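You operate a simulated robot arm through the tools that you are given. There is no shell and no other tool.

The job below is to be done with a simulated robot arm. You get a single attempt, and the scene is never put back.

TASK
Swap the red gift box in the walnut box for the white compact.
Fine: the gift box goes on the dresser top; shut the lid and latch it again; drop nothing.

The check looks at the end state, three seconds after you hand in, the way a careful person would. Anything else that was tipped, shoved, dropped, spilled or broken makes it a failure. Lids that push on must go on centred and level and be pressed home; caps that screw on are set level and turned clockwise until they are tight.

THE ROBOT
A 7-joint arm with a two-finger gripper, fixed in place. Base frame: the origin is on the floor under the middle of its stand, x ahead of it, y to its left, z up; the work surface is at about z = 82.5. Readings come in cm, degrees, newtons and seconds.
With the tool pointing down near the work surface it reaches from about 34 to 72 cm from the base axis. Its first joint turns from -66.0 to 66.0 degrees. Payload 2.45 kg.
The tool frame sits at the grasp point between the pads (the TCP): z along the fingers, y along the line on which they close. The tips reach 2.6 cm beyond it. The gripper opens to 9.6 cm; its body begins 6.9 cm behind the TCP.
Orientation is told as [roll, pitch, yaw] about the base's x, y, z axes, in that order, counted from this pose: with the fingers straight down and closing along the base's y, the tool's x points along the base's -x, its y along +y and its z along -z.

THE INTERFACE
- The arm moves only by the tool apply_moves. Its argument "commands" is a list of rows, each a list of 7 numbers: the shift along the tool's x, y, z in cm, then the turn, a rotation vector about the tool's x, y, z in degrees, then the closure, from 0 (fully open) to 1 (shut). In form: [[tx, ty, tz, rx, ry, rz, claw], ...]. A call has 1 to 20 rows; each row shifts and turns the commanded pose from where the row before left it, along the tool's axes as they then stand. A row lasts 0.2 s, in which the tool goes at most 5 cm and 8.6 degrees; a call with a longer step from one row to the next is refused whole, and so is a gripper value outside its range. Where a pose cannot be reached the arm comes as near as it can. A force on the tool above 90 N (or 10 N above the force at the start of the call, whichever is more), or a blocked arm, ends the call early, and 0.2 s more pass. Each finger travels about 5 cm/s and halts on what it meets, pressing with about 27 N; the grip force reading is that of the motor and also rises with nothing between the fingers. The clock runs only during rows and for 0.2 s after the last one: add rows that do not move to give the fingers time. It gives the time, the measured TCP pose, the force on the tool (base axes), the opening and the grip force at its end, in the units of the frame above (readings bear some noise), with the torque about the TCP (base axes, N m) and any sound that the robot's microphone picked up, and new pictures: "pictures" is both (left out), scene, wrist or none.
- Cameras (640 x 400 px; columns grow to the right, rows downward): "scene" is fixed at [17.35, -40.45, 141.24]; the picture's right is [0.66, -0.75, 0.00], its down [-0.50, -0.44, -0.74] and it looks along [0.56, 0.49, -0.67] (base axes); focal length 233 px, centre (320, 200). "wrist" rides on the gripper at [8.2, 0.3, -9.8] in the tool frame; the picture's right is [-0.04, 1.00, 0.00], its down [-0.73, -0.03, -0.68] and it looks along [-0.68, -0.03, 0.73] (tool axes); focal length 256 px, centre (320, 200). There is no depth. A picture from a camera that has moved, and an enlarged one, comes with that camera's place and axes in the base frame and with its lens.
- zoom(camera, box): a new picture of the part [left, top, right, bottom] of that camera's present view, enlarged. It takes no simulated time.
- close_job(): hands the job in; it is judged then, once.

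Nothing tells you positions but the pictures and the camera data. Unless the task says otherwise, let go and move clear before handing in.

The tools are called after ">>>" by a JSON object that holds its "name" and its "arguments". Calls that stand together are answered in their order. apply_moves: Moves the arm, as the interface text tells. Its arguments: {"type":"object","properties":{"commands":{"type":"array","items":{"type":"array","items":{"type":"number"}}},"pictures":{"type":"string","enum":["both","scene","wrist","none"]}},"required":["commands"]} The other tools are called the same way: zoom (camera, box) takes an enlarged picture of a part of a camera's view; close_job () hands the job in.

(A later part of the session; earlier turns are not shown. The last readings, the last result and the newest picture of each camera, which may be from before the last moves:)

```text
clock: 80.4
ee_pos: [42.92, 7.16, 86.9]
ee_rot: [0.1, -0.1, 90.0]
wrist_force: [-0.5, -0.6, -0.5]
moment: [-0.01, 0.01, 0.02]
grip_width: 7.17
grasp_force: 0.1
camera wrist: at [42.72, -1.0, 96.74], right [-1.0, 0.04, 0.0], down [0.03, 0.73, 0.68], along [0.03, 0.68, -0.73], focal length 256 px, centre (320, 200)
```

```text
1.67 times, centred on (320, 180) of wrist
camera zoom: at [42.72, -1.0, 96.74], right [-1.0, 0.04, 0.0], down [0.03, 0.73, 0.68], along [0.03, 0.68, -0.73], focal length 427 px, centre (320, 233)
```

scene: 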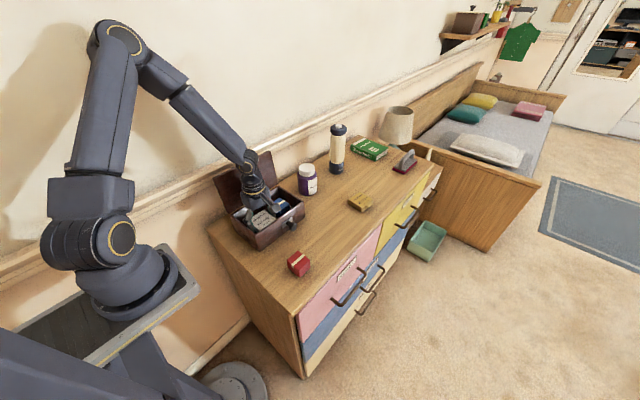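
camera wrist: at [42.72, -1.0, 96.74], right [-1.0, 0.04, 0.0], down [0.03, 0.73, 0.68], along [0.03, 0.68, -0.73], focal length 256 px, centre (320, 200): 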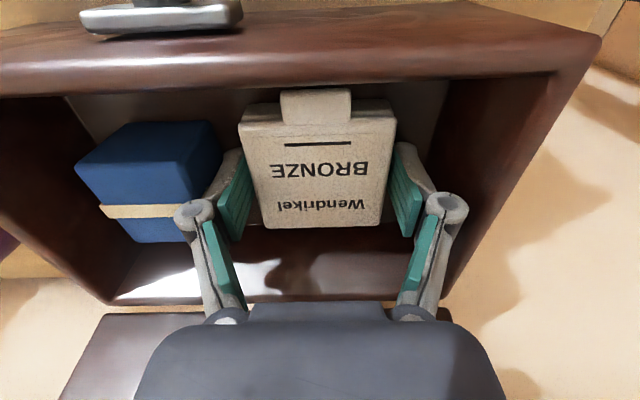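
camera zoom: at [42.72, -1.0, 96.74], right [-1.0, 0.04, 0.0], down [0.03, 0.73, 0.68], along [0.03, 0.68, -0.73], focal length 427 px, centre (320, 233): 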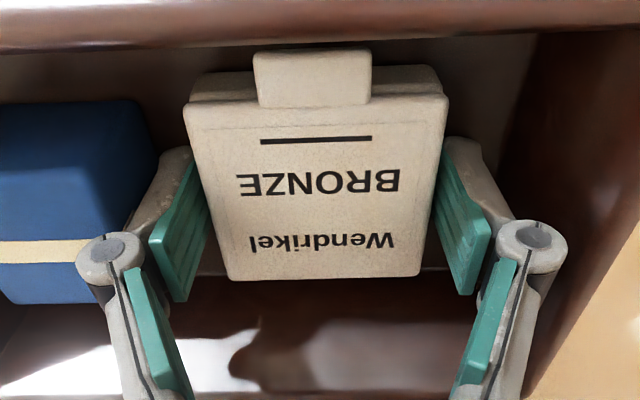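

Released with no visible movement of the compact and zero contact force. I'll rise straight up.

>>> {"name": "apply_moves", "arguments": {"commands": [[0, 0, -0.5, 0, 0, 0, 0.25], [0, 0, -1, 0, 0, 0, 0.25], [0, 0, -1.5, 0, 0, 0, 0.25], [0, 0, -3, 0, 0, 0, 0.25], [0, 0, -4, 0, 0, 0, 0.1], [0, 0, -4, 0, 0, 0, 0], [4, 0, -1, 0, 0, 0, 0], [4, 0, -1, 0, 0, 0, 0], [4, 0, 0, 0, 0, 0, 0], [0, 0, 0, 0, 0, 0, 0]], "pictures": "both"}}

>>> {"name": "zoom", "arguments": {"camera": "wrist", "box": [220, 80, 440, 260]}}

>>> {"name": "zoom", "arguments": {"camera": "scene", "box": [200, 140, 320, 290]}}

```text
clock: 82.6
ee_pos: [43.12, -4.93, 102.85]
ee_rot: [0.0, -0.1, 90.0]
wrist_force: [0.7, -0.5, 0.7]
moment: [0.03, 0.01, 0.01]
grip_width: 9.59
grasp_force: 0.0
camera wrist: at [42.78, -13.03, 112.71], right [-1.0, 0.04, 0.0], down [0.03, 0.73, 0.68], along [0.03, 0.68, -0.73], focal length 256 px, centre (320, 200)
```

scene: 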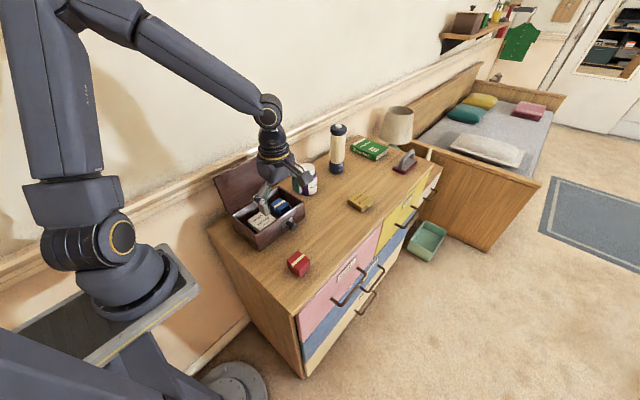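
wrist: 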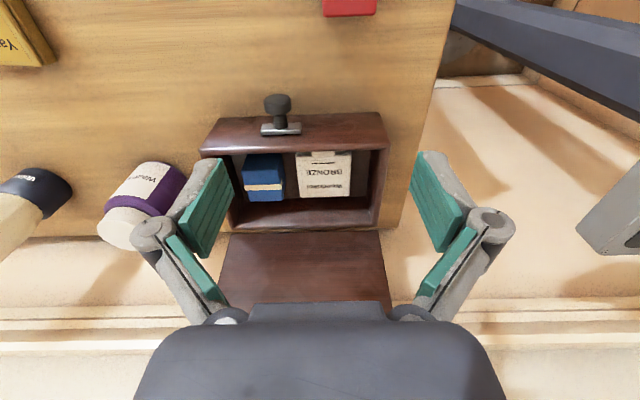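

```text
2.22 times, centred on (330, 170) of wrist
camera zoom: at [42.78, -13.03, 112.71], right [-1.0, 0.04, 0.0], down [0.03, 0.73, 0.68], along [0.03, 0.68, -0.73], focal length 569 px, centre (298, 267)
```

zoom: 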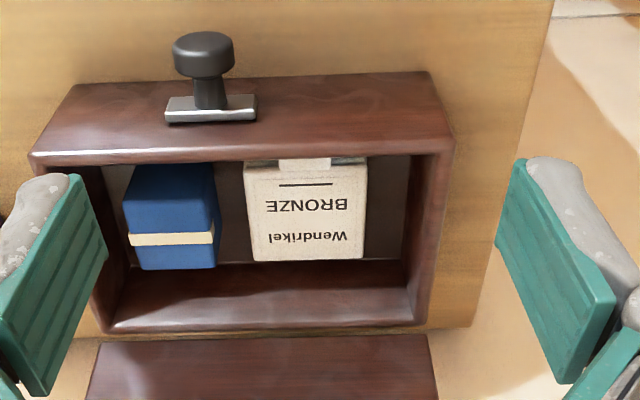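

```text
2.67 times, centred on (260, 215) of scene
camera zoom: at [17.34, -40.45, 141.24], right [0.66, -0.75, 0.0], down [-0.5, -0.44, -0.74], along [0.56, 0.49, -0.67], focal length 620 px, centre (480, 160)
```

zoom: 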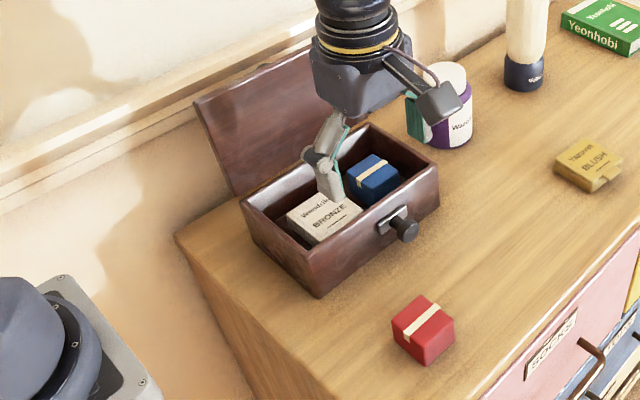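

The white compact lies flat in the walnut box beside the blue one. Next I'll close the lid by going back over its knob behind the open lid, retracing the way I left it.

>>> {"name": "apply_moves", "arguments": {"commands": [[0, 0, -3, 0, 0, 0, 0.2], [0, 0, -3, 0, 0, 0, 0.4], [0, 0, -3, 0, 0, 0, 0.4], [-4.03, -0.48, 0, 0, 0, 0, 0.4], [-4.03, -0.48, 0, 0, 0, 0, 0.4], [-4.03, -0.48, 0, 0, 0, 0, 0.4], [-4.03, -0.48, 0, 0, 0, 0, 0.4], [-4.03, -0.48, 0, 0, 0, 0, 0.4], [-4.05, -0.5, 0, 0, 0, 0, 0.4], [0, 0, 3, 0, 0, 0, 0.4], [0, 0, 2.5, 0, 0, 0, 0.4], [0, 0, 0, 0, 0, 0, 0.4]], "pictures": "both"}}

>>> {"name": "zoom", "arguments": {"camera": "wrist", "box": [220, 100, 440, 300]}}

>>> {"name": "zoom", "arguments": {"camera": "scene", "box": [200, 90, 320, 260]}}

```text
clock: 85.2
ee_pos: [46.95, 19.05, 105.83]
ee_rot: [0.0, 0.0, 90.0]
wrist_force: [-0.1, -0.8, 0.1]
moment: [0.02, -0.01, -0.01]
grip_width: 5.79
grasp_force: 0.0
out of reach, approached as far as the arm can: row 4, 5
camera wrist: at [46.65, 10.93, 115.69], right [-1.0, 0.04, 0.0], down [0.03, 0.73, 0.68], along [0.03, 0.68, -0.73], focal length 256 px, centre (320, 200)
```

scene: 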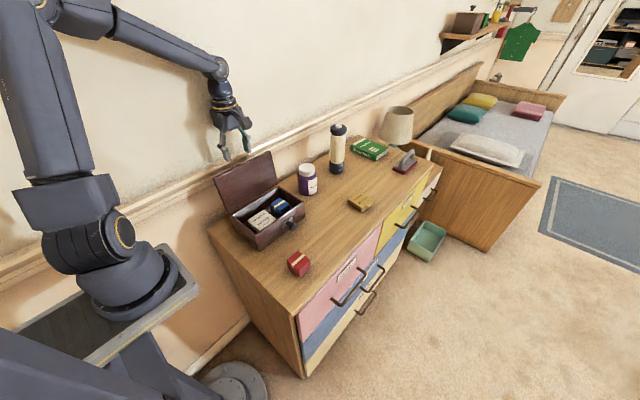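
wrist: 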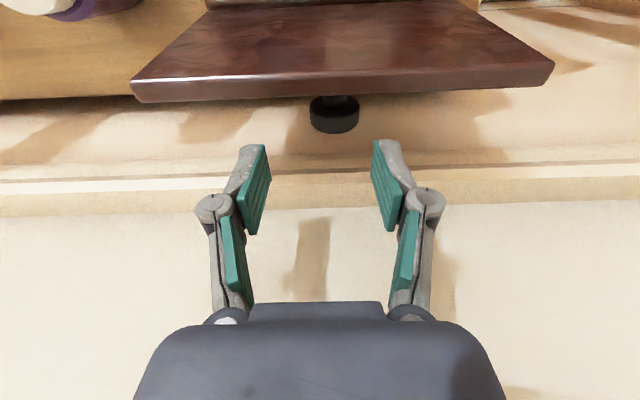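

```text
2.00 times, centred on (330, 200) of wrist
camera zoom: at [46.65, 10.93, 115.69], right [-1.0, 0.04, 0.0], down [0.03, 0.73, 0.68], along [0.03, 0.68, -0.73], focal length 512 px, centre (300, 200)
```

zoom: 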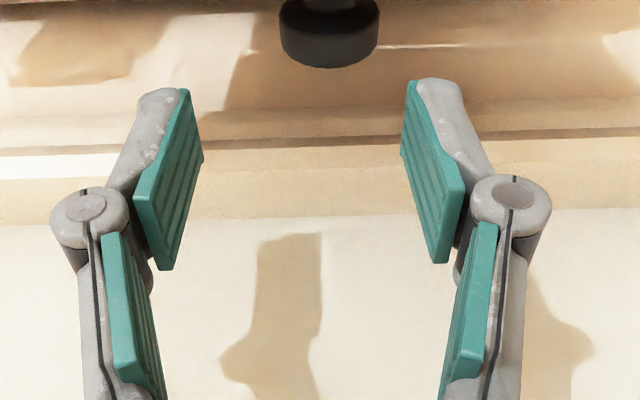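

```text
2.35 times, centred on (260, 175) of scene
camera zoom: at [17.35, -40.45, 141.24], right [0.66, -0.75, 0.0], down [-0.5, -0.44, -0.74], along [0.56, 0.49, -0.67], focal length 547 px, centre (461, 259)
```

zoom: 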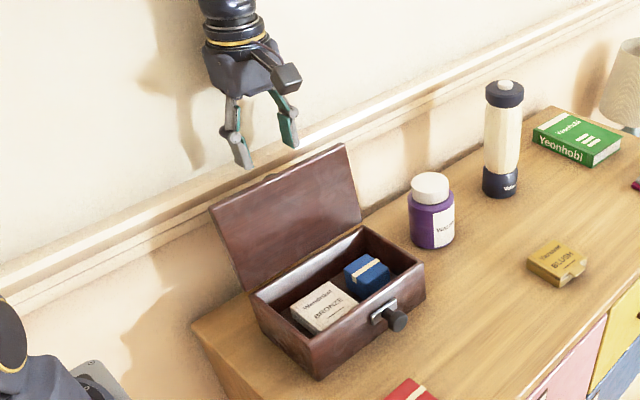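

The x drifted to 46.95 because of a reach limit along the way. I'll correct to x≈46.03 and descend around the knob to the earlier release height.

>>> {"name": "apply_moves", "arguments": {"commands": [[-0.2, 0.92, 0, 0, 0, 0, 0.4], [0, 0, 1.9, 0, 0, 0, 0.4], [0, 0, 1.9, 0, 0, 0, 0.4], [0, 0, 1.0, 0, 0, 0, 0.4], [0, 0, 0.8, 0, 0, 0, 0.4], [0, 0, 0, 0, 0, 0, 0.4]], "pictures": "both"}}

>>> {"name": "zoom", "arguments": {"camera": "wrist", "box": [220, 120, 420, 260]}}

>>> {"name": "zoom", "arguments": {"camera": "scene", "box": [200, 90, 320, 260]}}

```text
clock: 86.6
ee_pos: [46.05, 19.36, 100.29]
ee_rot: [0.1, 0.0, 90.0]
wrist_force: [0.4, 0.4, 0.4]
moment: [0.02, 0.04, -0.05]
grip_width: 5.77
grasp_force: 0.1
camera wrist: at [45.68, 11.13, 110.19], right [-1.0, 0.04, 0.0], down [0.03, 0.73, 0.68], along [0.03, 0.68, -0.73], focal length 256 px, centre (320, 200)
```

scene: 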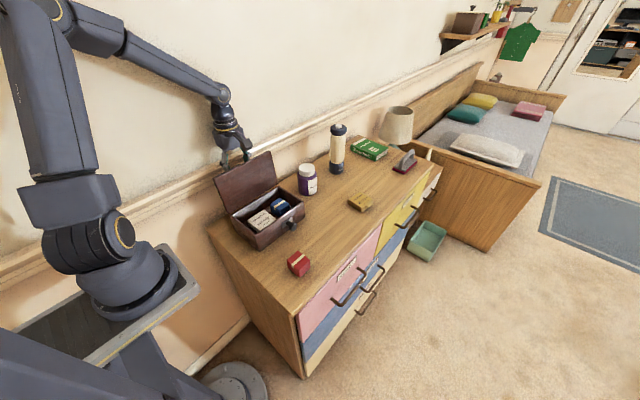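
wrist: 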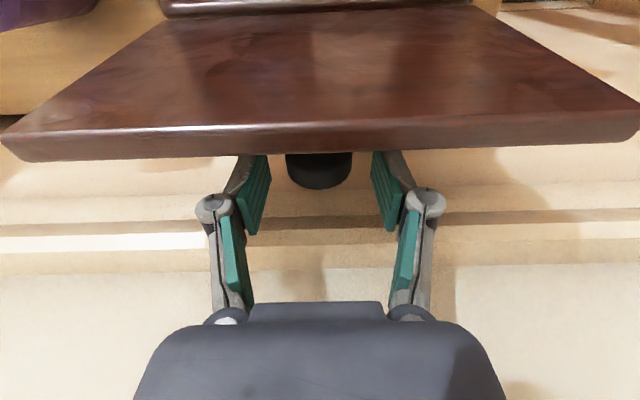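

```text
2.86 times, centred on (320, 190) of wrist
camera zoom: at [45.68, 11.13, 110.19], right [-1.0, 0.04, 0.0], down [0.03, 0.73, 0.68], along [0.03, 0.68, -0.73], focal length 731 px, centre (320, 229)
```

zoom: 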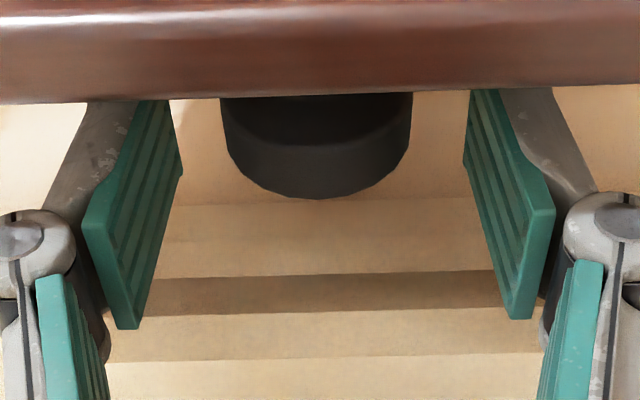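

```text
2.35 times, centred on (260, 175) of scene
camera zoom: at [17.35, -40.45, 141.24], right [0.66, -0.75, 0.0], down [-0.5, -0.44, -0.74], along [0.56, 0.49, -0.67], focal length 547 px, centre (461, 259)
```

zoom: 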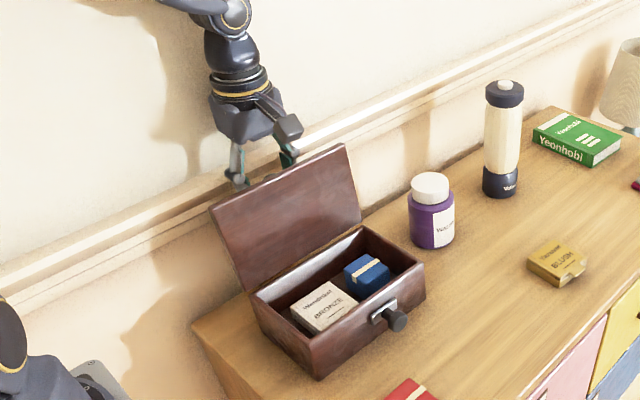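

The knob is between the pads. I'll shift back 0.45 cm in y to the earlier grip point and close.

>>> {"name": "apply_moves", "arguments": {"commands": [[0.45, 0, 0.05, 0, 0, 0, 0.4], [0, 0, 0, 0, 0, 0, 0.6], [0, 0, 0, 0, 0, 0, 0.8], [0, 0, 0, 0, 0, 0, 1], [0, 0, 0, 0, 0, 0, 1]], "pictures": "wrist"}}

```text
clock: 87.8
ee_pos: [46.03, 18.88, 100.32]
ee_rot: [0.0, 0.0, 90.0]
wrist_force: [0.4, -0.9, 0.8]
moment: [-0.13, -0.02, -0.06]
grip_width: 3.03
grasp_force: 45.2
camera wrist: at [45.67, 10.64, 110.19], right [-1.0, 0.04, 0.0], down [0.03, 0.73, 0.68], along [0.03, 0.68, -0.73], focal length 256 px, centre (320, 200)
```

wrist: 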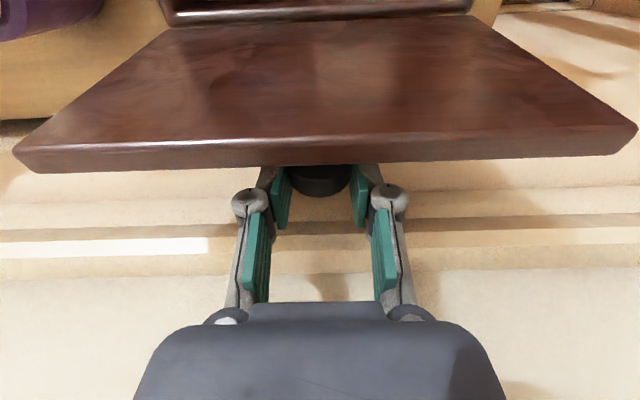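

The knob is gripped at 3.03 cm. I'll close along the reverse arc in stages, starting with the first 10°.

>>> {"name": "apply_moves", "arguments": {"commands": [[0.41, 0, -0.21, 0, 0, 0, 1], [0.42, 0, -0.19, 0, 0, 0, 1], [0.42, 0, -0.18, 0, 0, 0, 1], [0.42, 0, -0.16, 0, 0, 0, 1], [0, 0, 0, 0, 0, 0, 1]], "pictures": "wrist"}}

```text
clock: 89.0
ee_pos: [46.0, 17.21, 101.04]
ee_rot: [0.1, 0.1, 90.0]
wrist_force: [2.3, 8.7, -18.1]
moment: [1.55, 0.0, 0.11]
grip_width: 3.02
grasp_force: 45.4
camera wrist: at [45.69, 9.07, 110.87], right [-1.0, 0.04, 0.0], down [0.03, 0.73, 0.68], along [0.03, 0.68, -0.73], focal length 256 px, centre (320, 200)
```

wrist: 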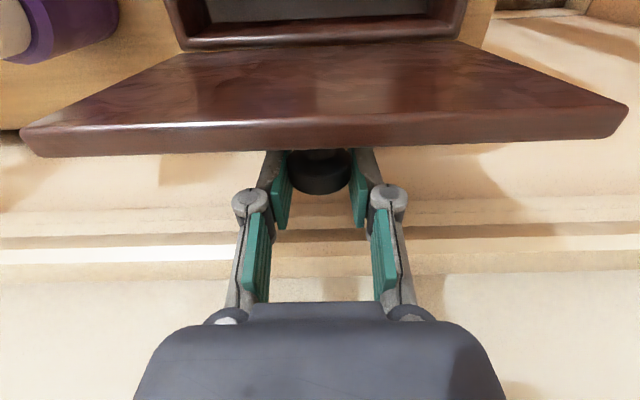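

>>> {"name": "apply_moves", "arguments": {"commands": [[0.47, 0, -0.09, 0, 0, 0, 1], [0.47, 0, -0.08, 0, 0, 0, 1], [0.47, 0, -0.06, 0, 0, 0, 1], [0.47, 0, -0.05, 0, 0, 0, 1], [0.475, 0, -0.04, 0, 0, 0, 1], [0.475, 0, -0.03, 0, 0, 0, 1], [0.475, 0, -0.01, 0, 0, 0, 1], [0.475, 0, 0.0, 0, 0, 0, 1], [0, 0, 0, 0, 0, 0, 1]], "pictures": "both"}}

```text
clock: 91.0
ee_pos: [45.97, 13.49, 101.38]
ee_rot: [0.0, -0.1, 90.1]
wrist_force: [-4.0, 12.7, -2.1]
moment: [1.42, 0.05, 0.05]
grip_width: 3.04
grasp_force: 45.1
camera wrist: at [45.69, 5.25, 111.22], right [-1.0, 0.04, 0.0], down [0.03, 0.73, 0.68], along [0.03, 0.68, -0.73], focal length 256 px, centre (320, 200)
```

scene: 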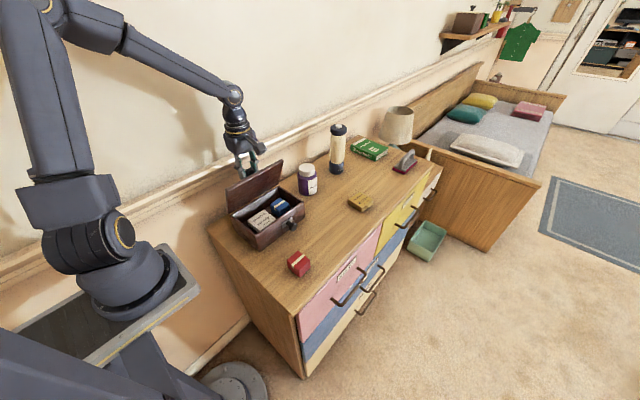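
wrist: 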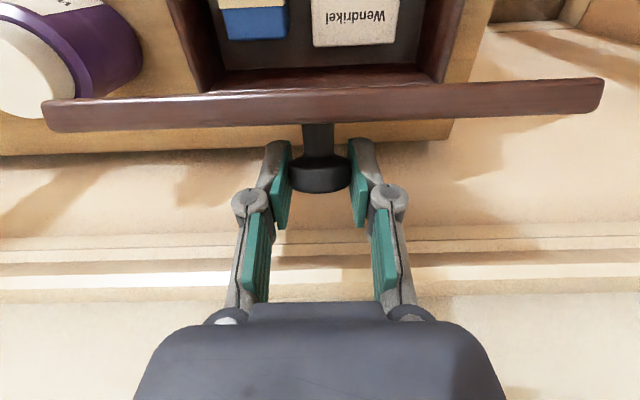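

>>> {"name": "apply_moves", "arguments": {"commands": [[0.485, 0, 0.02, 0, 0, 0, 1], [0.485, 0, 0.04, 0, 0, 0, 1], [0.485, 0, 0.05, 0, 0, 0, 1], [0.485, 0, 0.07, 0, 0, 0, 1], [0.46, 0, 0.1, 0, 0, 0, 1], [0.455, 0, 0.12, 0, 0, 0, 1], [0.455, 0, 0.13, 0, 0, 0, 1], [0.45, 0, 0.15, 0, 0, 0, 1], [0, 0, 0, 0, 0, 0, 1]], "pictures": "wrist"}}

```text
clock: 93.0
ee_pos: [46.11, 9.79, 100.7]
ee_rot: [0.0, -0.2, 89.9]
wrist_force: [-1.8, 17.8, -10.5]
moment: [1.44, -0.01, 0.06]
grip_width: 3.05
grasp_force: 45.1
camera wrist: at [45.67, 1.56, 110.53], right [-1.0, 0.04, 0.0], down [0.03, 0.73, 0.68], along [0.03, 0.68, -0.73], focal length 256 px, centre (320, 200)
```

wrist: 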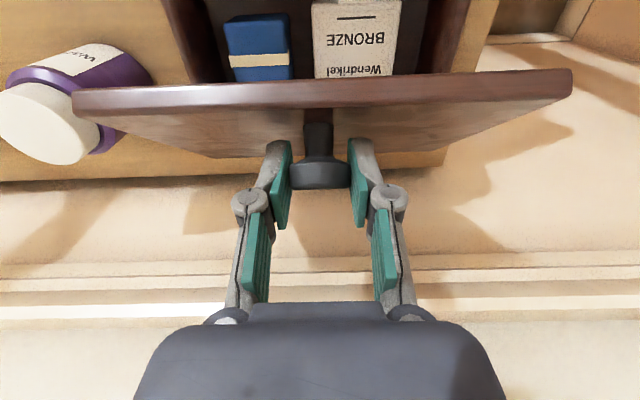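

>>> {"name": "apply_moves", "arguments": {"commands": [[0.445, 0, 0.17, 0, 0, 0, 1], [0.44, 0, 0.19, 0, 0, 0, 1], [0.43, 0, 0.21, 0, 0, 0, 1], [0.425, 0, 0.23, 0, 0, 0, 1], [0.41, 0, 0.25, 0, 0, 0, 1], [0.395, 0, 0.27, 0, 0, 0, 1], [0.38, 0, 0.28, 0, 0, 0, 1], [0.365, 0, 0.3, 0, 0, 0, 1], [0, 0, 0, 0, 0, 0, 1]], "pictures": "both"}}

```text
clock: 95.0
ee_pos: [46.06, 6.35, 98.8]
ee_rot: [0.0, 0.0, 90.0]
wrist_force: [-2.3, 15.6, -0.2]
moment: [1.38, 0.04, 0.03]
grip_width: 3.04
grasp_force: 44.8
camera wrist: at [45.67, -1.81, 108.61], right [-1.0, 0.04, 0.0], down [0.03, 0.73, 0.68], along [0.03, 0.68, -0.73], focal length 256 px, centre (320, 200)
```

scene: 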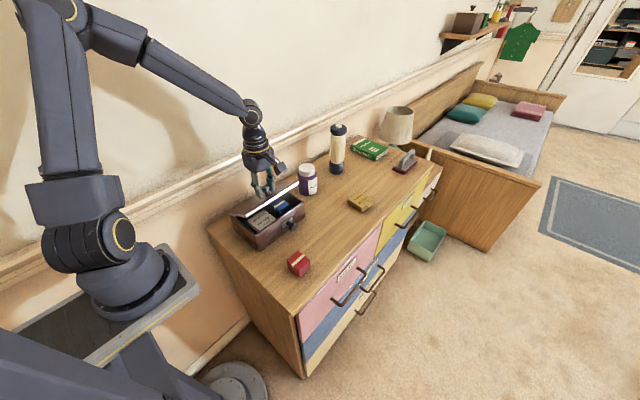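
wrist: 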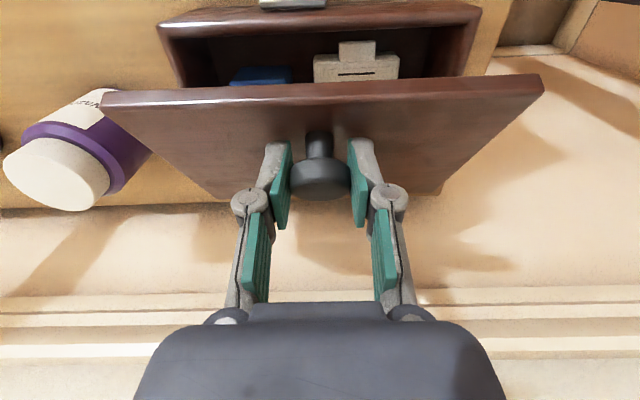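

>>> {"name": "apply_moves", "arguments": {"commands": [[0.345, 0, 0.31, 0, 0, 0, 1], [0.325, 0, 0.32, 0, 0, 0, 1], [0.3, 0, 0.33, 0, 0, 0, 1], [0.28, 0, 0.34, 0, 0, 0, 1], [0.285, 0, 0.365, 0, 0, 0, 1], [0.27, 0, 0.375, 0, 0, 0, 1], [0.255, 0, 0.38, 0, 0, 0, 1], [0.24, 0, 0.38, 0, 0, 0, 1], [0, 0, 0, 0, 0, 0, 1]], "pictures": "both"}}

```text
clock: 97.0
ee_pos: [45.99, 4.07, 96.04]
ee_rot: [0.0, 0.0, 90.0]
wrist_force: [-1.4, 9.7, 6.8]
moment: [1.25, 0.02, -0.01]
grip_width: 3.04
grasp_force: 45.0
camera wrist: at [45.67, -4.05, 105.84], right [-1.0, 0.04, 0.0], down [0.03, 0.73, 0.68], along [0.03, 0.68, -0.73], focal length 256 px, centre (320, 200)
```

scene: 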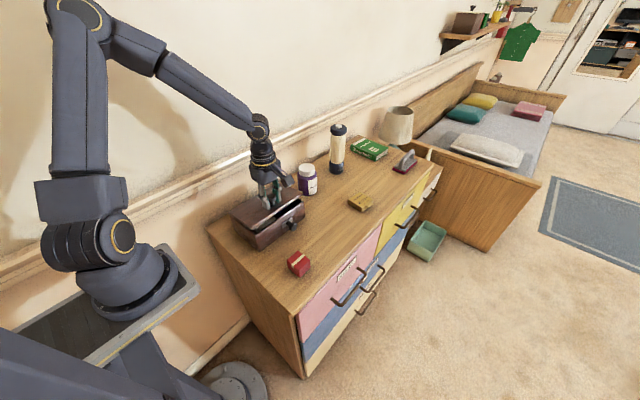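
wrist: 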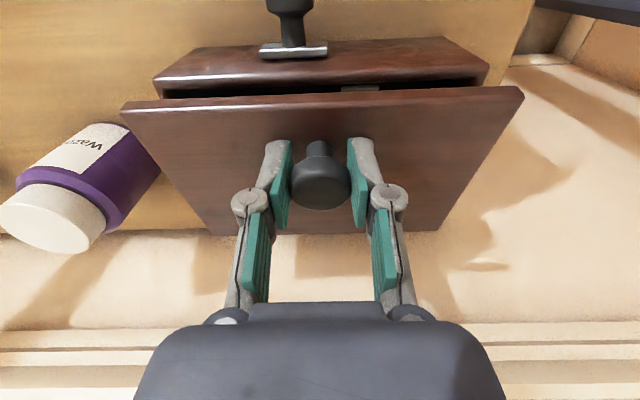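

Nearly closed, with about 10° left. I'll continue down gently until the lid seats.

>>> {"name": "apply_moves", "arguments": {"commands": [[0.21, 0, 0.39, 0, 0, 0, 1], [0.195, 0, 0.395, 0, 0, 0, 1], [0.175, 0, 0.38, 0, 0, 0, 1], [0.12, 0, 0.25, 0, 0, 0, 1], [0, 0, 0, 0, 0, 0, 1]], "pictures": "both"}}

>>> {"name": "zoom", "arguments": {"camera": "scene", "box": [220, 170, 320, 260]}}

>>> {"name": "zoom", "arguments": {"camera": "wrist", "box": [120, 0, 520, 250]}}

```text
clock: 98.2
ee_pos: [45.93, 3.51, 94.52]
ee_rot: [0.0, 0.0, 90.0]
wrist_force: [-3.7, 10.7, 6.0]
moment: [1.25, -0.02, -0.06]
grip_width: 3.05
grasp_force: 45.1
camera wrist: at [45.68, -4.74, 104.37], right [-1.0, 0.04, 0.0], down [0.03, 0.73, 0.68], along [0.03, 0.68, -0.73], focal length 256 px, centre (320, 200)
```

scene: 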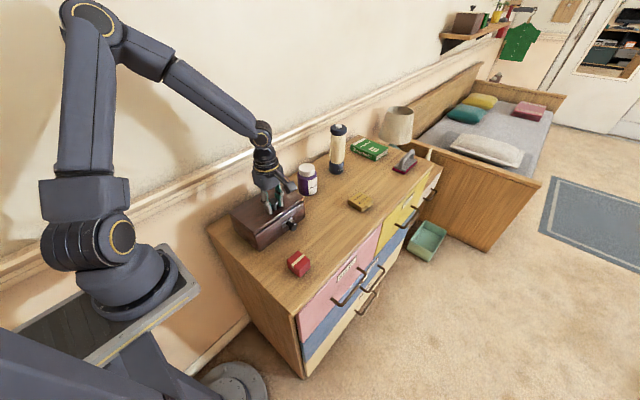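
wrist: 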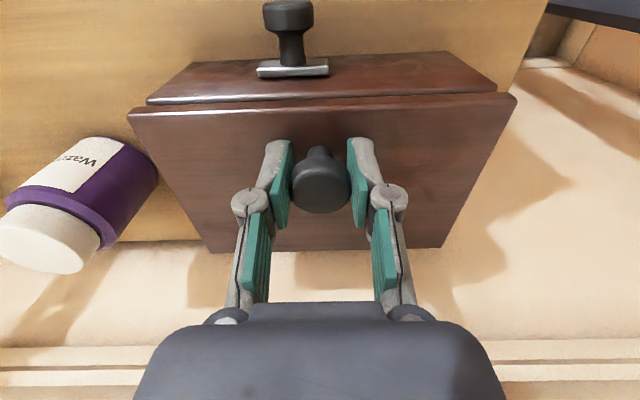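

```text
4.44 times, centred on (270, 215) of scene
camera zoom: at [17.33, -40.43, 141.25], right [0.66, -0.75, 0.0], down [-0.5, -0.44, -0.74], along [0.56, 0.49, -0.67], focal length 1034 px, centre (542, 133)
```

zoom: 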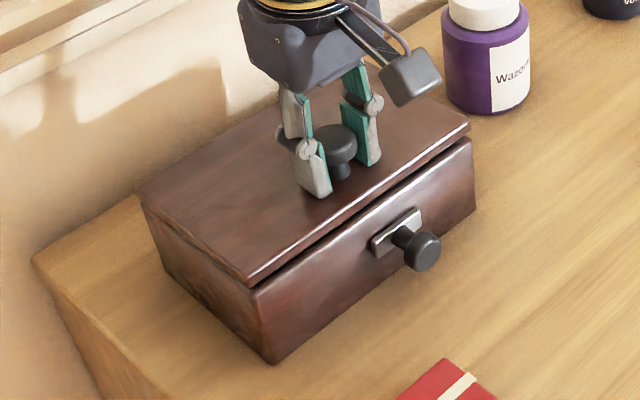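

```text
1.60 times, centred on (320, 125) of wrist
camera zoom: at [45.68, -4.74, 104.37], right [-1.0, 0.04, 0.0], down [0.03, 0.73, 0.68], along [0.03, 0.68, -0.73], focal length 410 px, centre (320, 320)
```

zoom: 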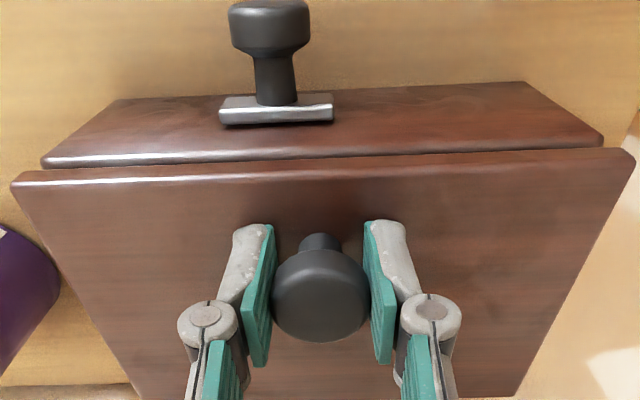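

There is still a slight gap at the front. I'll lower a bit more, watching the force.

>>> {"name": "apply_moves", "arguments": {"commands": [[0.08, 0, 0.2, 0, 0, 0, 1], [0.05, 0, 0.15, 0, 0, 0, 1], [0, 0, 0, 0, 0, 0, 1]], "pictures": "wrist"}}

```text
clock: 99.0
ee_pos: [45.98, 3.41, 94.22]
ee_rot: [-0.1, 0.0, 90.1]
wrist_force: [-3.8, 11.7, 7.5]
moment: [1.27, -0.03, 0.11]
grip_width: 3.04
grasp_force: 45.3
camera wrist: at [45.69, -4.88, 104.03], right [-1.0, 0.04, 0.0], down [0.03, 0.73, 0.68], along [0.03, 0.68, -0.73], focal length 256 px, centre (320, 200)
```

wrist: 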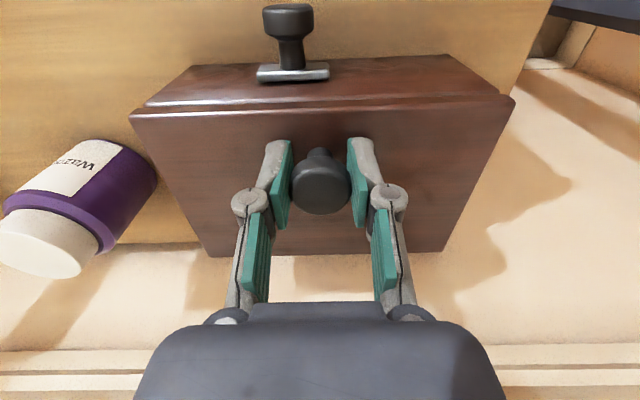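

>>> {"name": "apply_moves", "arguments": {"commands": [[0.02, 0, 0.12, 0, 0, 0, 1], [0, 0, 0.1, 0, 0, 0, 1], [0, 0, 0, 0, 0, 0, 1]], "pictures": "wrist"}}

>>> {"name": "zoom", "arguments": {"camera": "scene", "box": [220, 170, 320, 260]}}

```text
clock: 99.8
ee_pos: [45.95, 3.36, 93.92]
ee_rot: [0.0, 0.0, 90.1]
wrist_force: [-4.3, 10.8, 9.1]
moment: [0.82, 0.01, -0.03]
grip_width: 3.05
grasp_force: 45.1
camera wrist: at [45.67, -4.94, 103.85], right [-1.0, 0.04, 0.0], down [0.03, 0.73, 0.68], along [0.03, 0.68, -0.73], focal length 256 px, centre (320, 200)
```

wrist: 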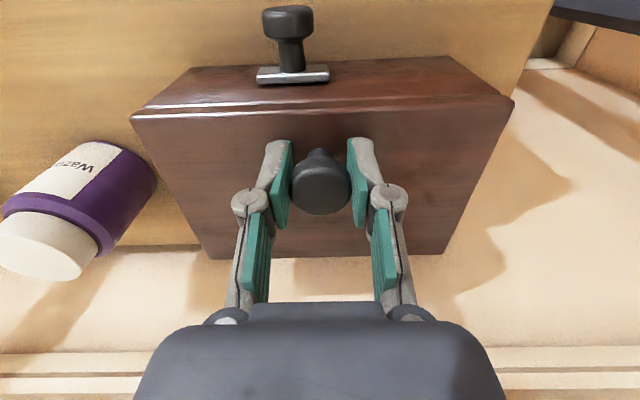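

```text
4.44 times, centred on (270, 215) of scene
camera zoom: at [17.32, -40.43, 141.25], right [0.66, -0.75, 0.0], down [-0.5, -0.44, -0.74], along [0.56, 0.49, -0.67], focal length 1034 px, centre (542, 133)
```

zoom: 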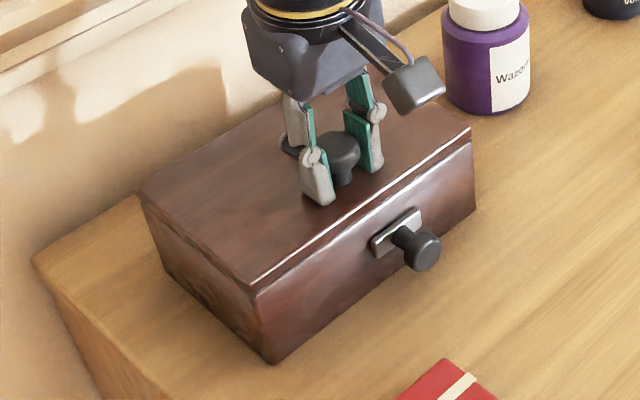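

The lid appears seated. I'll release the knob and rise to inspect the seam.

>>> {"name": "apply_moves", "arguments": {"commands": [[0, 0, 0, 0, 0, 0, 0.6], [0, 0, 0, 0, 0, 0, 0.4], [0, 0, 0, 0, 0, 0, 0.3], [0, 0, -1.5, 0, 0, 0, 0.3], [0, 0, -3, 0, 0, 0, 0.3], [0, 0, -4, 0, 0, 0, 0.1], [2.5, 0, -2, 0, 0, 0, 0], [3, 0, 0, 0, 0, 0, 0], [3, 0, 0, 0, 0, 0, 0], [0, 0, 0, 0, 0, 0, 0]], "pictures": "both"}}

>>> {"name": "zoom", "arguments": {"camera": "scene", "box": [220, 170, 320, 260]}}

>>> {"name": "zoom", "arguments": {"camera": "wrist", "box": [220, 80, 440, 260]}}

```text
clock: 102.0
ee_pos: [46.03, -5.31, 104.55]
ee_rot: [0.0, 0.0, 90.0]
wrist_force: [0.4, -0.3, -0.4]
moment: [0.04, -0.02, 0.01]
grip_width: 9.6
grasp_force: 0.1
camera wrist: at [45.71, -13.42, 114.43], right [-1.0, 0.04, 0.0], down [0.03, 0.73, 0.68], along [0.03, 0.68, -0.73], focal length 256 px, centre (320, 200)
```

scene: 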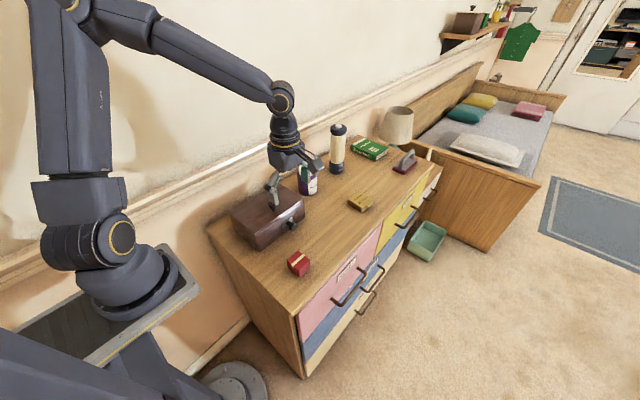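
wrist: 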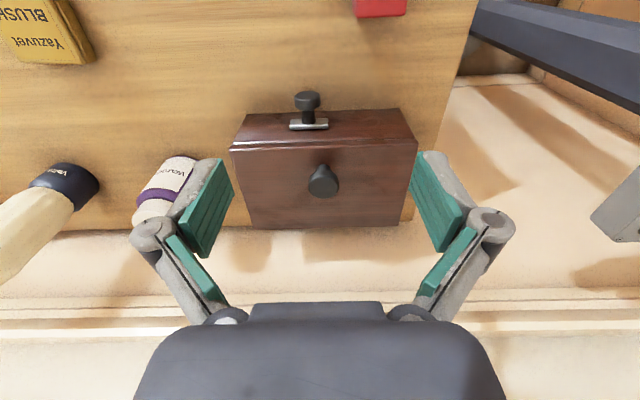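

```text
4.44 times, centred on (270, 215) of scene
camera zoom: at [17.34, -40.45, 141.24], right [0.66, -0.75, 0.0], down [-0.5, -0.44, -0.74], along [0.56, 0.49, -0.67], focal length 1034 px, centre (542, 133)
```

zoom: 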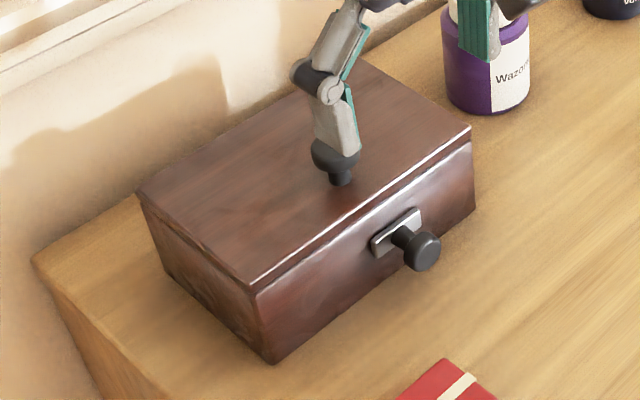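

```text
2.22 times, centred on (330, 170) of wrist
camera zoom: at [45.71, -13.42, 114.43], right [-1.0, 0.04, 0.0], down [0.03, 0.73, 0.68], along [0.03, 0.68, -0.73], focal length 569 px, centre (298, 267)
```

zoom: 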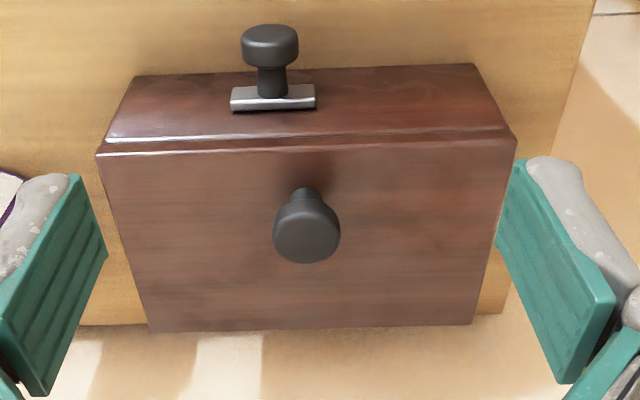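

The lid is fully closed and the box hasn't moved. Now I'll descend over the latch knob at x≈47.6 to grip it again.

>>> {"name": "apply_moves", "arguments": {"commands": [[-3.0, -1.57, 2, 0, 0, 0, 0], [0, 0, 3, 0, 0, 0, 0], [0, 0, 3, 0, 0, 0, 0], [0, 0, 3, 0, 0, 0, 0], [0, 0, 2.5, 0, 0, 0, 0], [0, 0, 1.5, 0, 0, 0, 0], [0, 0, 1.15, 0, 0, 0, 0], [0, 0, 0, 0, 0, 0, 0]], "pictures": "both"}}

>>> {"name": "zoom", "arguments": {"camera": "wrist", "box": [180, 60, 460, 240]}}

```text
clock: 103.8
ee_pos: [47.65, -2.21, 88.17]
ee_rot: [-0.1, -0.1, 90.0]
wrist_force: [-0.2, 0.4, 0.2]
moment: [-0.01, -0.02, 0.0]
grip_width: 9.59
grasp_force: 0.0
camera wrist: at [47.33, -10.42, 98.22], right [-1.0, 0.04, 0.0], down [0.03, 0.73, 0.68], along [0.03, 0.68, -0.73], focal length 256 px, centre (320, 200)
```

scene: 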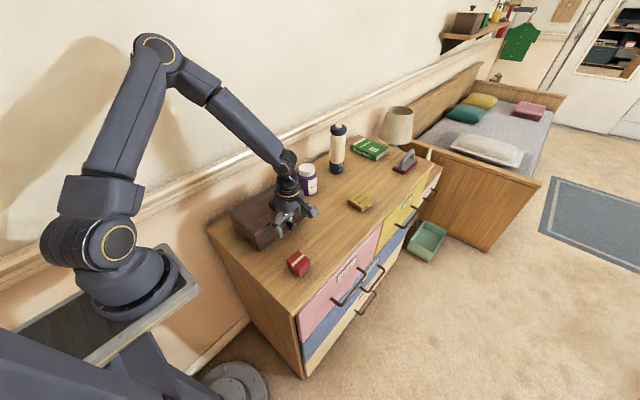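
wrist: 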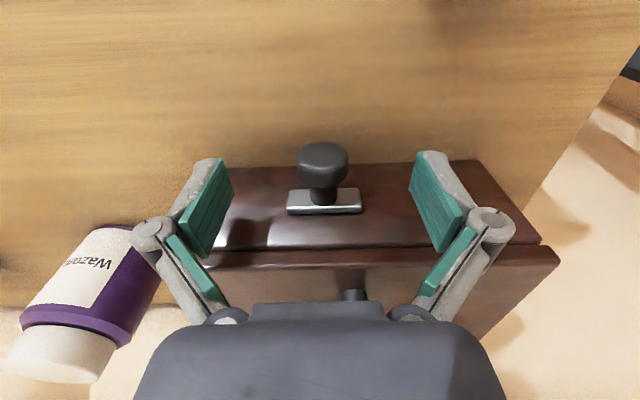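

```text
2.22 times, centred on (320, 150) of wrist
camera zoom: at [47.33, -10.42, 98.22], right [-1.0, 0.04, 0.0], down [0.03, 0.73, 0.68], along [0.03, 0.68, -0.73], focal length 569 px, centre (320, 311)
```

zoom: 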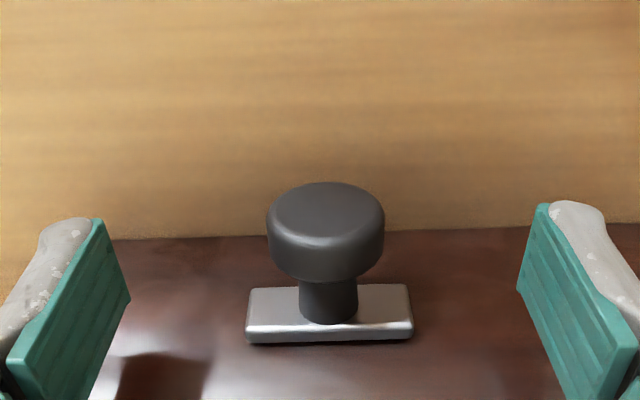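

The knob is centred between the fingers. I'll close on it and slide it back toward −x.

>>> {"name": "apply_moves", "arguments": {"commands": [[0, 0, -0.1, 0, 0, 0, 0.3], [0, 0, 0, 0, 0, 0, 0.6], [0, 0, 0, 0, 0, 0, 1], [0, 0, 0, 0, 0, 0, 1], [0, 0, 0, 0, 0, 0, 1], [0, 0.3, 0, 0, 0, 0, 1], [0, 0.3, 0, 0, 0, 0, 1], [0, 0.3, 0, 0, 0, 0, 1], [0, 0, 0, 0, 0, 0, 1]], "pictures": "wrist"}}

```text
clock: 105.8
ee_pos: [46.84, -2.29, 88.4]
ee_rot: [0.0, 0.1, 90.0]
wrist_force: [2.0, 1.0, -5.3]
moment: [-0.19, -0.04, 0.09]
grip_width: 2.75
grasp_force: 44.9
camera wrist: at [46.39, -10.42, 98.32], right [-1.0, 0.04, 0.0], down [0.03, 0.73, 0.68], along [0.03, 0.68, -0.73], focal length 256 px, centre (320, 200)
```

wrist: 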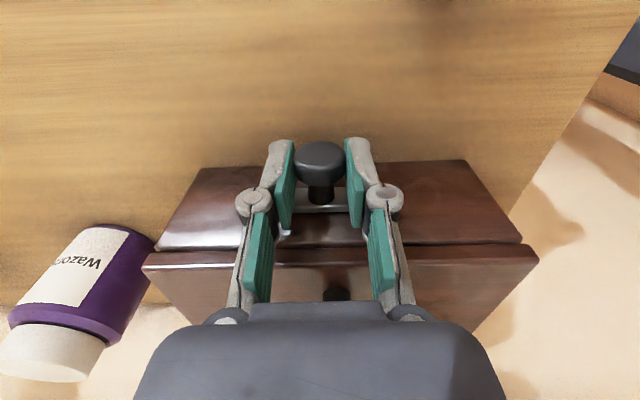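

The latch is sliding back with low force and the box is still. I'll continue toward the latched position near x≈44.1.

>>> {"name": "apply_moves", "arguments": {"commands": [[0, 0.3, 0, 0, 0, 0, 1], [0, 0.3, 0, 0, 0, 0, 1], [0, 0.3, 0, 0, 0, 0, 1], [0, 0.3, 0, 0, 0, 0, 1], [0, 0.3, 0, 0, 0, 0, 1], [0, 0.3, 0, 0, 0, 0, 1], [0, 0.3, 0, 0, 0, 0, 1], [0, 0, 0, 0, 0, 0, 1]], "pictures": "wrist"}}

```text
clock: 107.6
ee_pos: [44.61, -2.22, 88.43]
ee_rot: [0.1, -0.1, 90.1]
wrist_force: [1.5, 4.7, -2.0]
moment: [-0.24, -0.12, 0.11]
grip_width: 2.68
grasp_force: 45.0
camera wrist: at [44.25, -10.43, 98.31], right [-1.0, 0.04, 0.0], down [0.03, 0.73, 0.68], along [0.03, 0.68, -0.73], focal length 256 px, centre (320, 200)
```

wrist: 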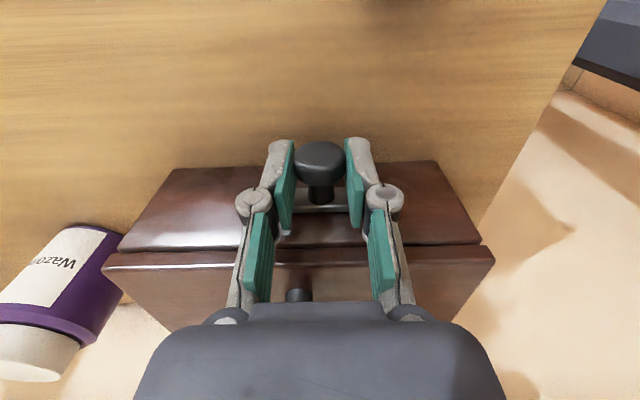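

>>> {"name": "apply_moves", "arguments": {"commands": [[0, 0.25, 0, 0, 0, 0, 1], [0, 0.2, 0, 0, 0, 0, 1], [0, 0, 0, 0, 0, 0, 1]], "pictures": "none"}}

```text
clock: 108.4
ee_pos: [44.14, -2.21, 88.44]
ee_rot: [0.0, 0.0, 90.0]
wrist_force: [1.3, 6.1, 4.4]
moment: [0.38, -0.05, -0.05]
grip_width: 2.71
grasp_force: 45.0
```

>>> {"name": "apply_moves", "arguments": {"commands": [[0, 0.15, 0, 0, 0, 0, 1], [0, 0.15, 0, 0, 0, 0, 1], [0, 0, 0, 0, 0, 0, 1]], "pictures": "wrist"}}

```text
clock: 109.2
ee_pos: [43.89, -2.2, 88.62]
ee_rot: [-0.2, 0.0, 90.0]
wrist_force: [13.5, 6.6, -6.0]
moment: [0.52, -0.27, 0.06]
grip_width: 2.7
grasp_force: 45.2
camera wrist: at [43.64, -10.42, 98.32], right [-1.0, 0.04, 0.0], down [0.03, 0.73, 0.68], along [0.03, 0.68, -0.73], focal length 256 px, centre (320, 200)
```

wrist: 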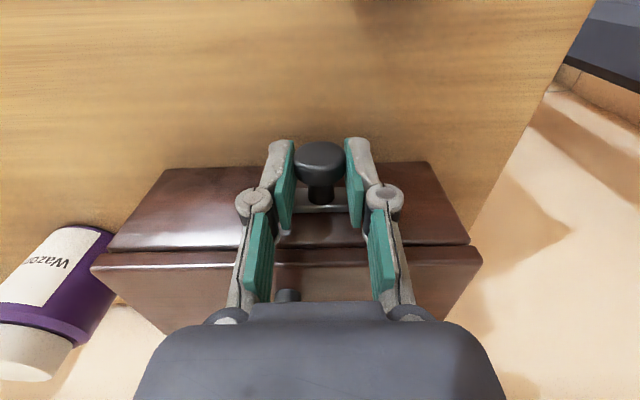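

I'm meeting the stop at 13.5 N. One more small push will be sure it's fully home, then I'll relax and release.

>>> {"name": "apply_moves", "arguments": {"commands": [[0, 0.12, 0, 0, 0, 0, 1], [0, 0, 0, 0, 0, 0, 1]], "pictures": "none"}}

```text
clock: 109.8
ee_pos: [43.98, -2.24, 88.48]
ee_rot: [-0.1, 0.0, 90.0]
wrist_force: [24.6, 8.5, -13.7]
moment: [-0.07, -0.5, 0.01]
grip_width: 2.75
grasp_force: 45.1
```

>>> {"name": "apply_moves", "arguments": {"commands": [[0, -0.2, 0, 0, 0, 0, 1], [0, 0, 0, 0, 0, 0, 0.6], [0, 0, 0, 0, 0, 0, 0.3], [0, 0, 0, 0, 0, 0, 0], [0, 0, 0, 0, 0, 0, 0], [0, 0, -2, 0, 0, 0, 0], [0, 0, -4, 0, 0, 0, 0], [0, 0, -4, 0, 0, 0, 0], [3, 0, -3, 0, 0, 0, 0], [3, 0, -2, 0, 0, 0, 0], [0, 0, 0, 0, 0, 0, 0]], "pictures": "both"}}

>>> {"name": "zoom", "arguments": {"camera": "wrist", "box": [220, 80, 440, 260]}}

>>> {"name": "zoom", "arguments": {"camera": "scene", "box": [210, 160, 330, 290]}}

```text
clock: 112.2
ee_pos: [43.65, -8.21, 103.6]
ee_rot: [0.1, 0.0, 90.0]
wrist_force: [-0.6, 0.3, 0.9]
moment: [0.01, -0.03, -0.03]
grip_width: 9.61
grasp_force: 0.0
camera wrist: at [43.42, -16.47, 113.34], right [-1.0, 0.04, 0.0], down [0.03, 0.73, 0.68], along [0.03, 0.68, -0.73], focal length 256 px, centre (320, 200)
```

scene: 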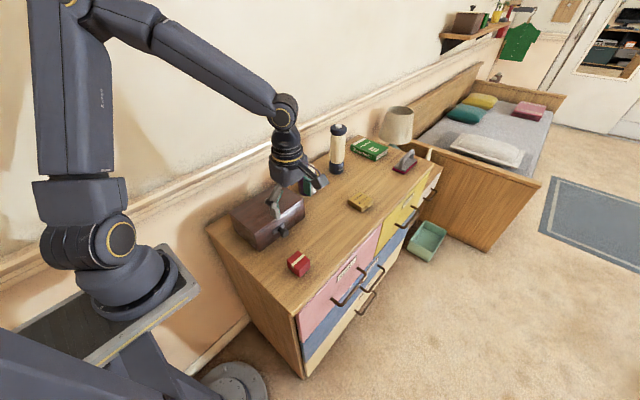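
wrist: 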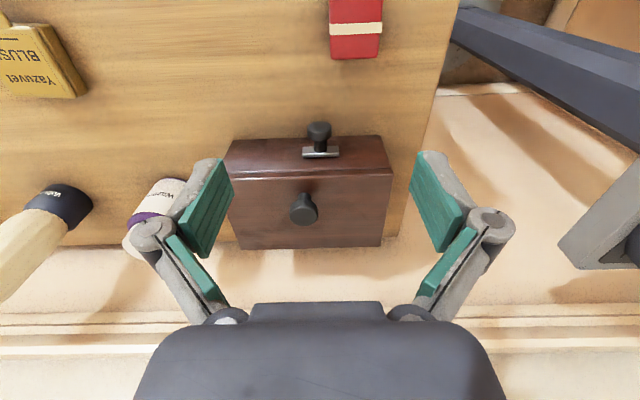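

```text
2.22 times, centred on (330, 170) of wrist
camera zoom: at [43.42, -16.47, 113.34], right [-1.0, 0.04, 0.0], down [0.03, 0.73, 0.68], along [0.03, 0.68, -0.73], focal length 569 px, centre (298, 267)
```

zoom: 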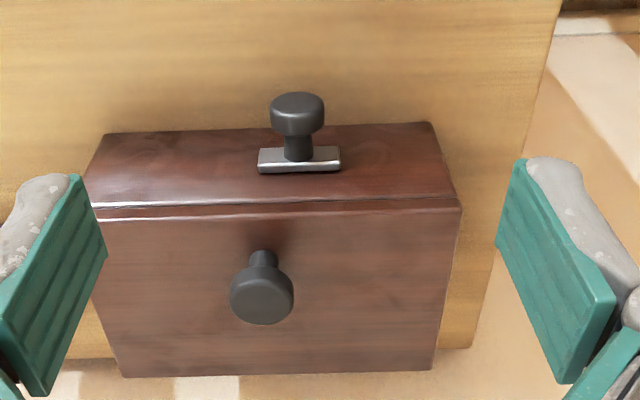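

```text
3.08 times, centred on (270, 225) of scene
camera zoom: at [17.34, -40.45, 141.24], right [0.66, -0.75, 0.0], down [-0.5, -0.44, -0.74], along [0.56, 0.49, -0.67], focal length 716 px, centre (474, 123)
```

zoom: 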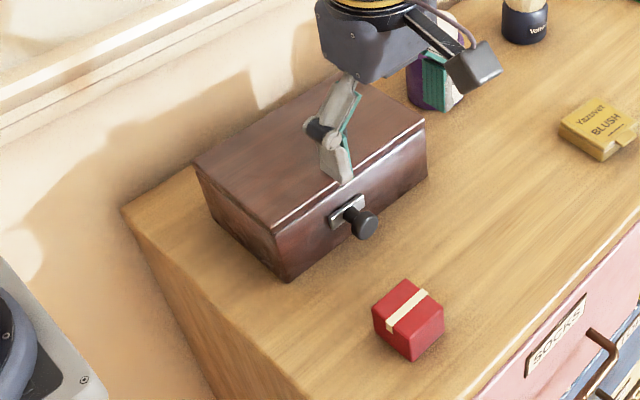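

The latch is back at its original position (x≈44.1, against its stop) and the lid is closed. I'll move the arm up and clear and do a final visual check of everything.

>>> {"name": "apply_moves", "arguments": {"commands": [[0, 0, -4, 0, 0, 0, 0], [0, 0, -4, 0, 0, 0, 0], [0, 0, -4, 0, 0, 0, 0], [0, 0, -4, 0, 0, 0, 0], [0, -3, -2, 0, 0, 0, 0], [0, -3, 0, 0, 0, 0, 0], [0, 0, 0, 0, 0, 0, 0]], "pictures": "both"}}

>>> {"name": "zoom", "arguments": {"camera": "scene", "box": [220, 170, 320, 260]}}

>>> {"name": "zoom", "arguments": {"camera": "scene", "box": [320, 120, 450, 220]}}

>>> {"name": "zoom", "arguments": {"camera": "wrist", "box": [200, 80, 440, 260]}}

```text
clock: 113.8
ee_pos: [49.86, -8.25, 121.6]
ee_rot: [0.0, -0.1, 90.0]
wrist_force: [0.6, 0.0, 0.7]
moment: [-0.06, -0.01, 0.02]
grip_width: 9.6
grasp_force: 0.1
camera wrist: at [49.52, -16.47, 131.38], right [-1.0, 0.04, 0.0], down [0.03, 0.73, 0.68], along [0.03, 0.68, -0.73], focal length 256 px, centre (320, 200)
```

scene: 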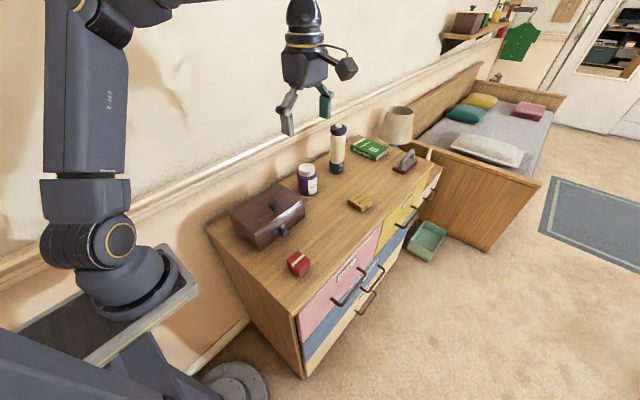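
wrist: 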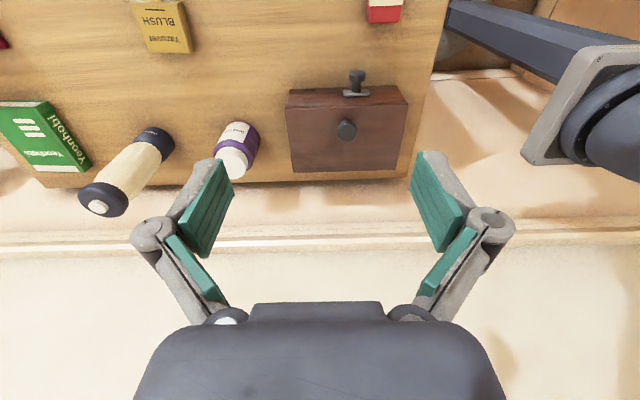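

```text
4.44 times, centred on (270, 215) of scene
camera zoom: at [17.35, -40.45, 141.24], right [0.66, -0.75, 0.0], down [-0.5, -0.44, -0.74], along [0.56, 0.49, -0.67], focal length 1034 px, centre (542, 133)
```

zoom: 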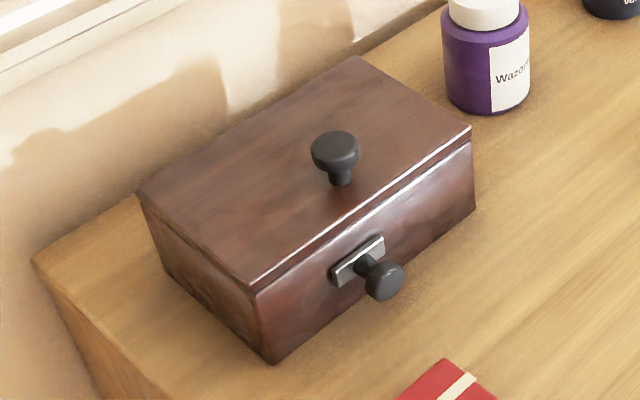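

```text
4.00 times, centred on (385, 170) of scene
camera zoom: at [17.35, -40.45, 141.24], right [0.66, -0.75, 0.0], down [-0.5, -0.44, -0.74], along [0.56, 0.49, -0.67], focal length 930 px, centre (60, 320)
```

zoom: 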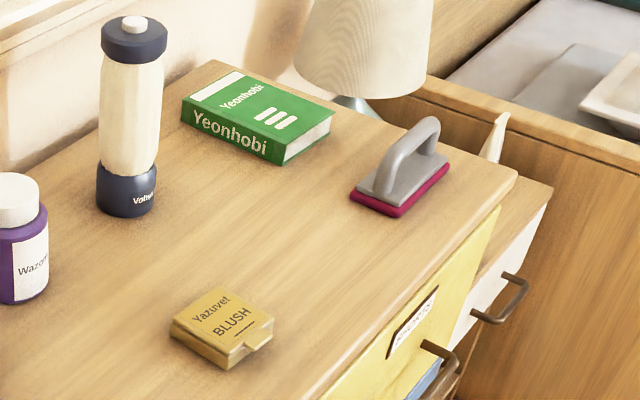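

```text
2.22 times, centred on (320, 170) of wrist
camera zoom: at [49.52, -16.47, 131.38], right [-1.0, 0.04, 0.0], down [0.03, 0.73, 0.68], along [0.03, 0.68, -0.73], focal length 569 px, centre (320, 267)
```

zoom: 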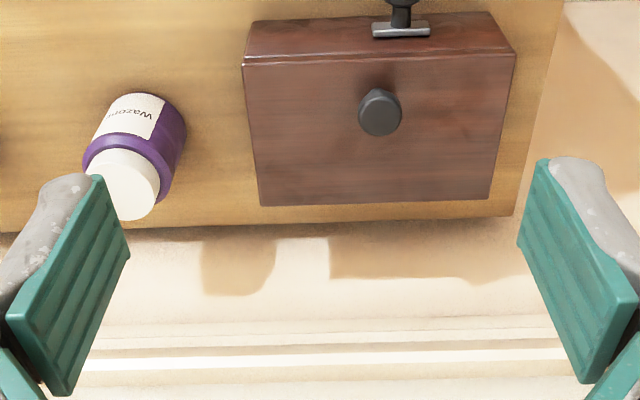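

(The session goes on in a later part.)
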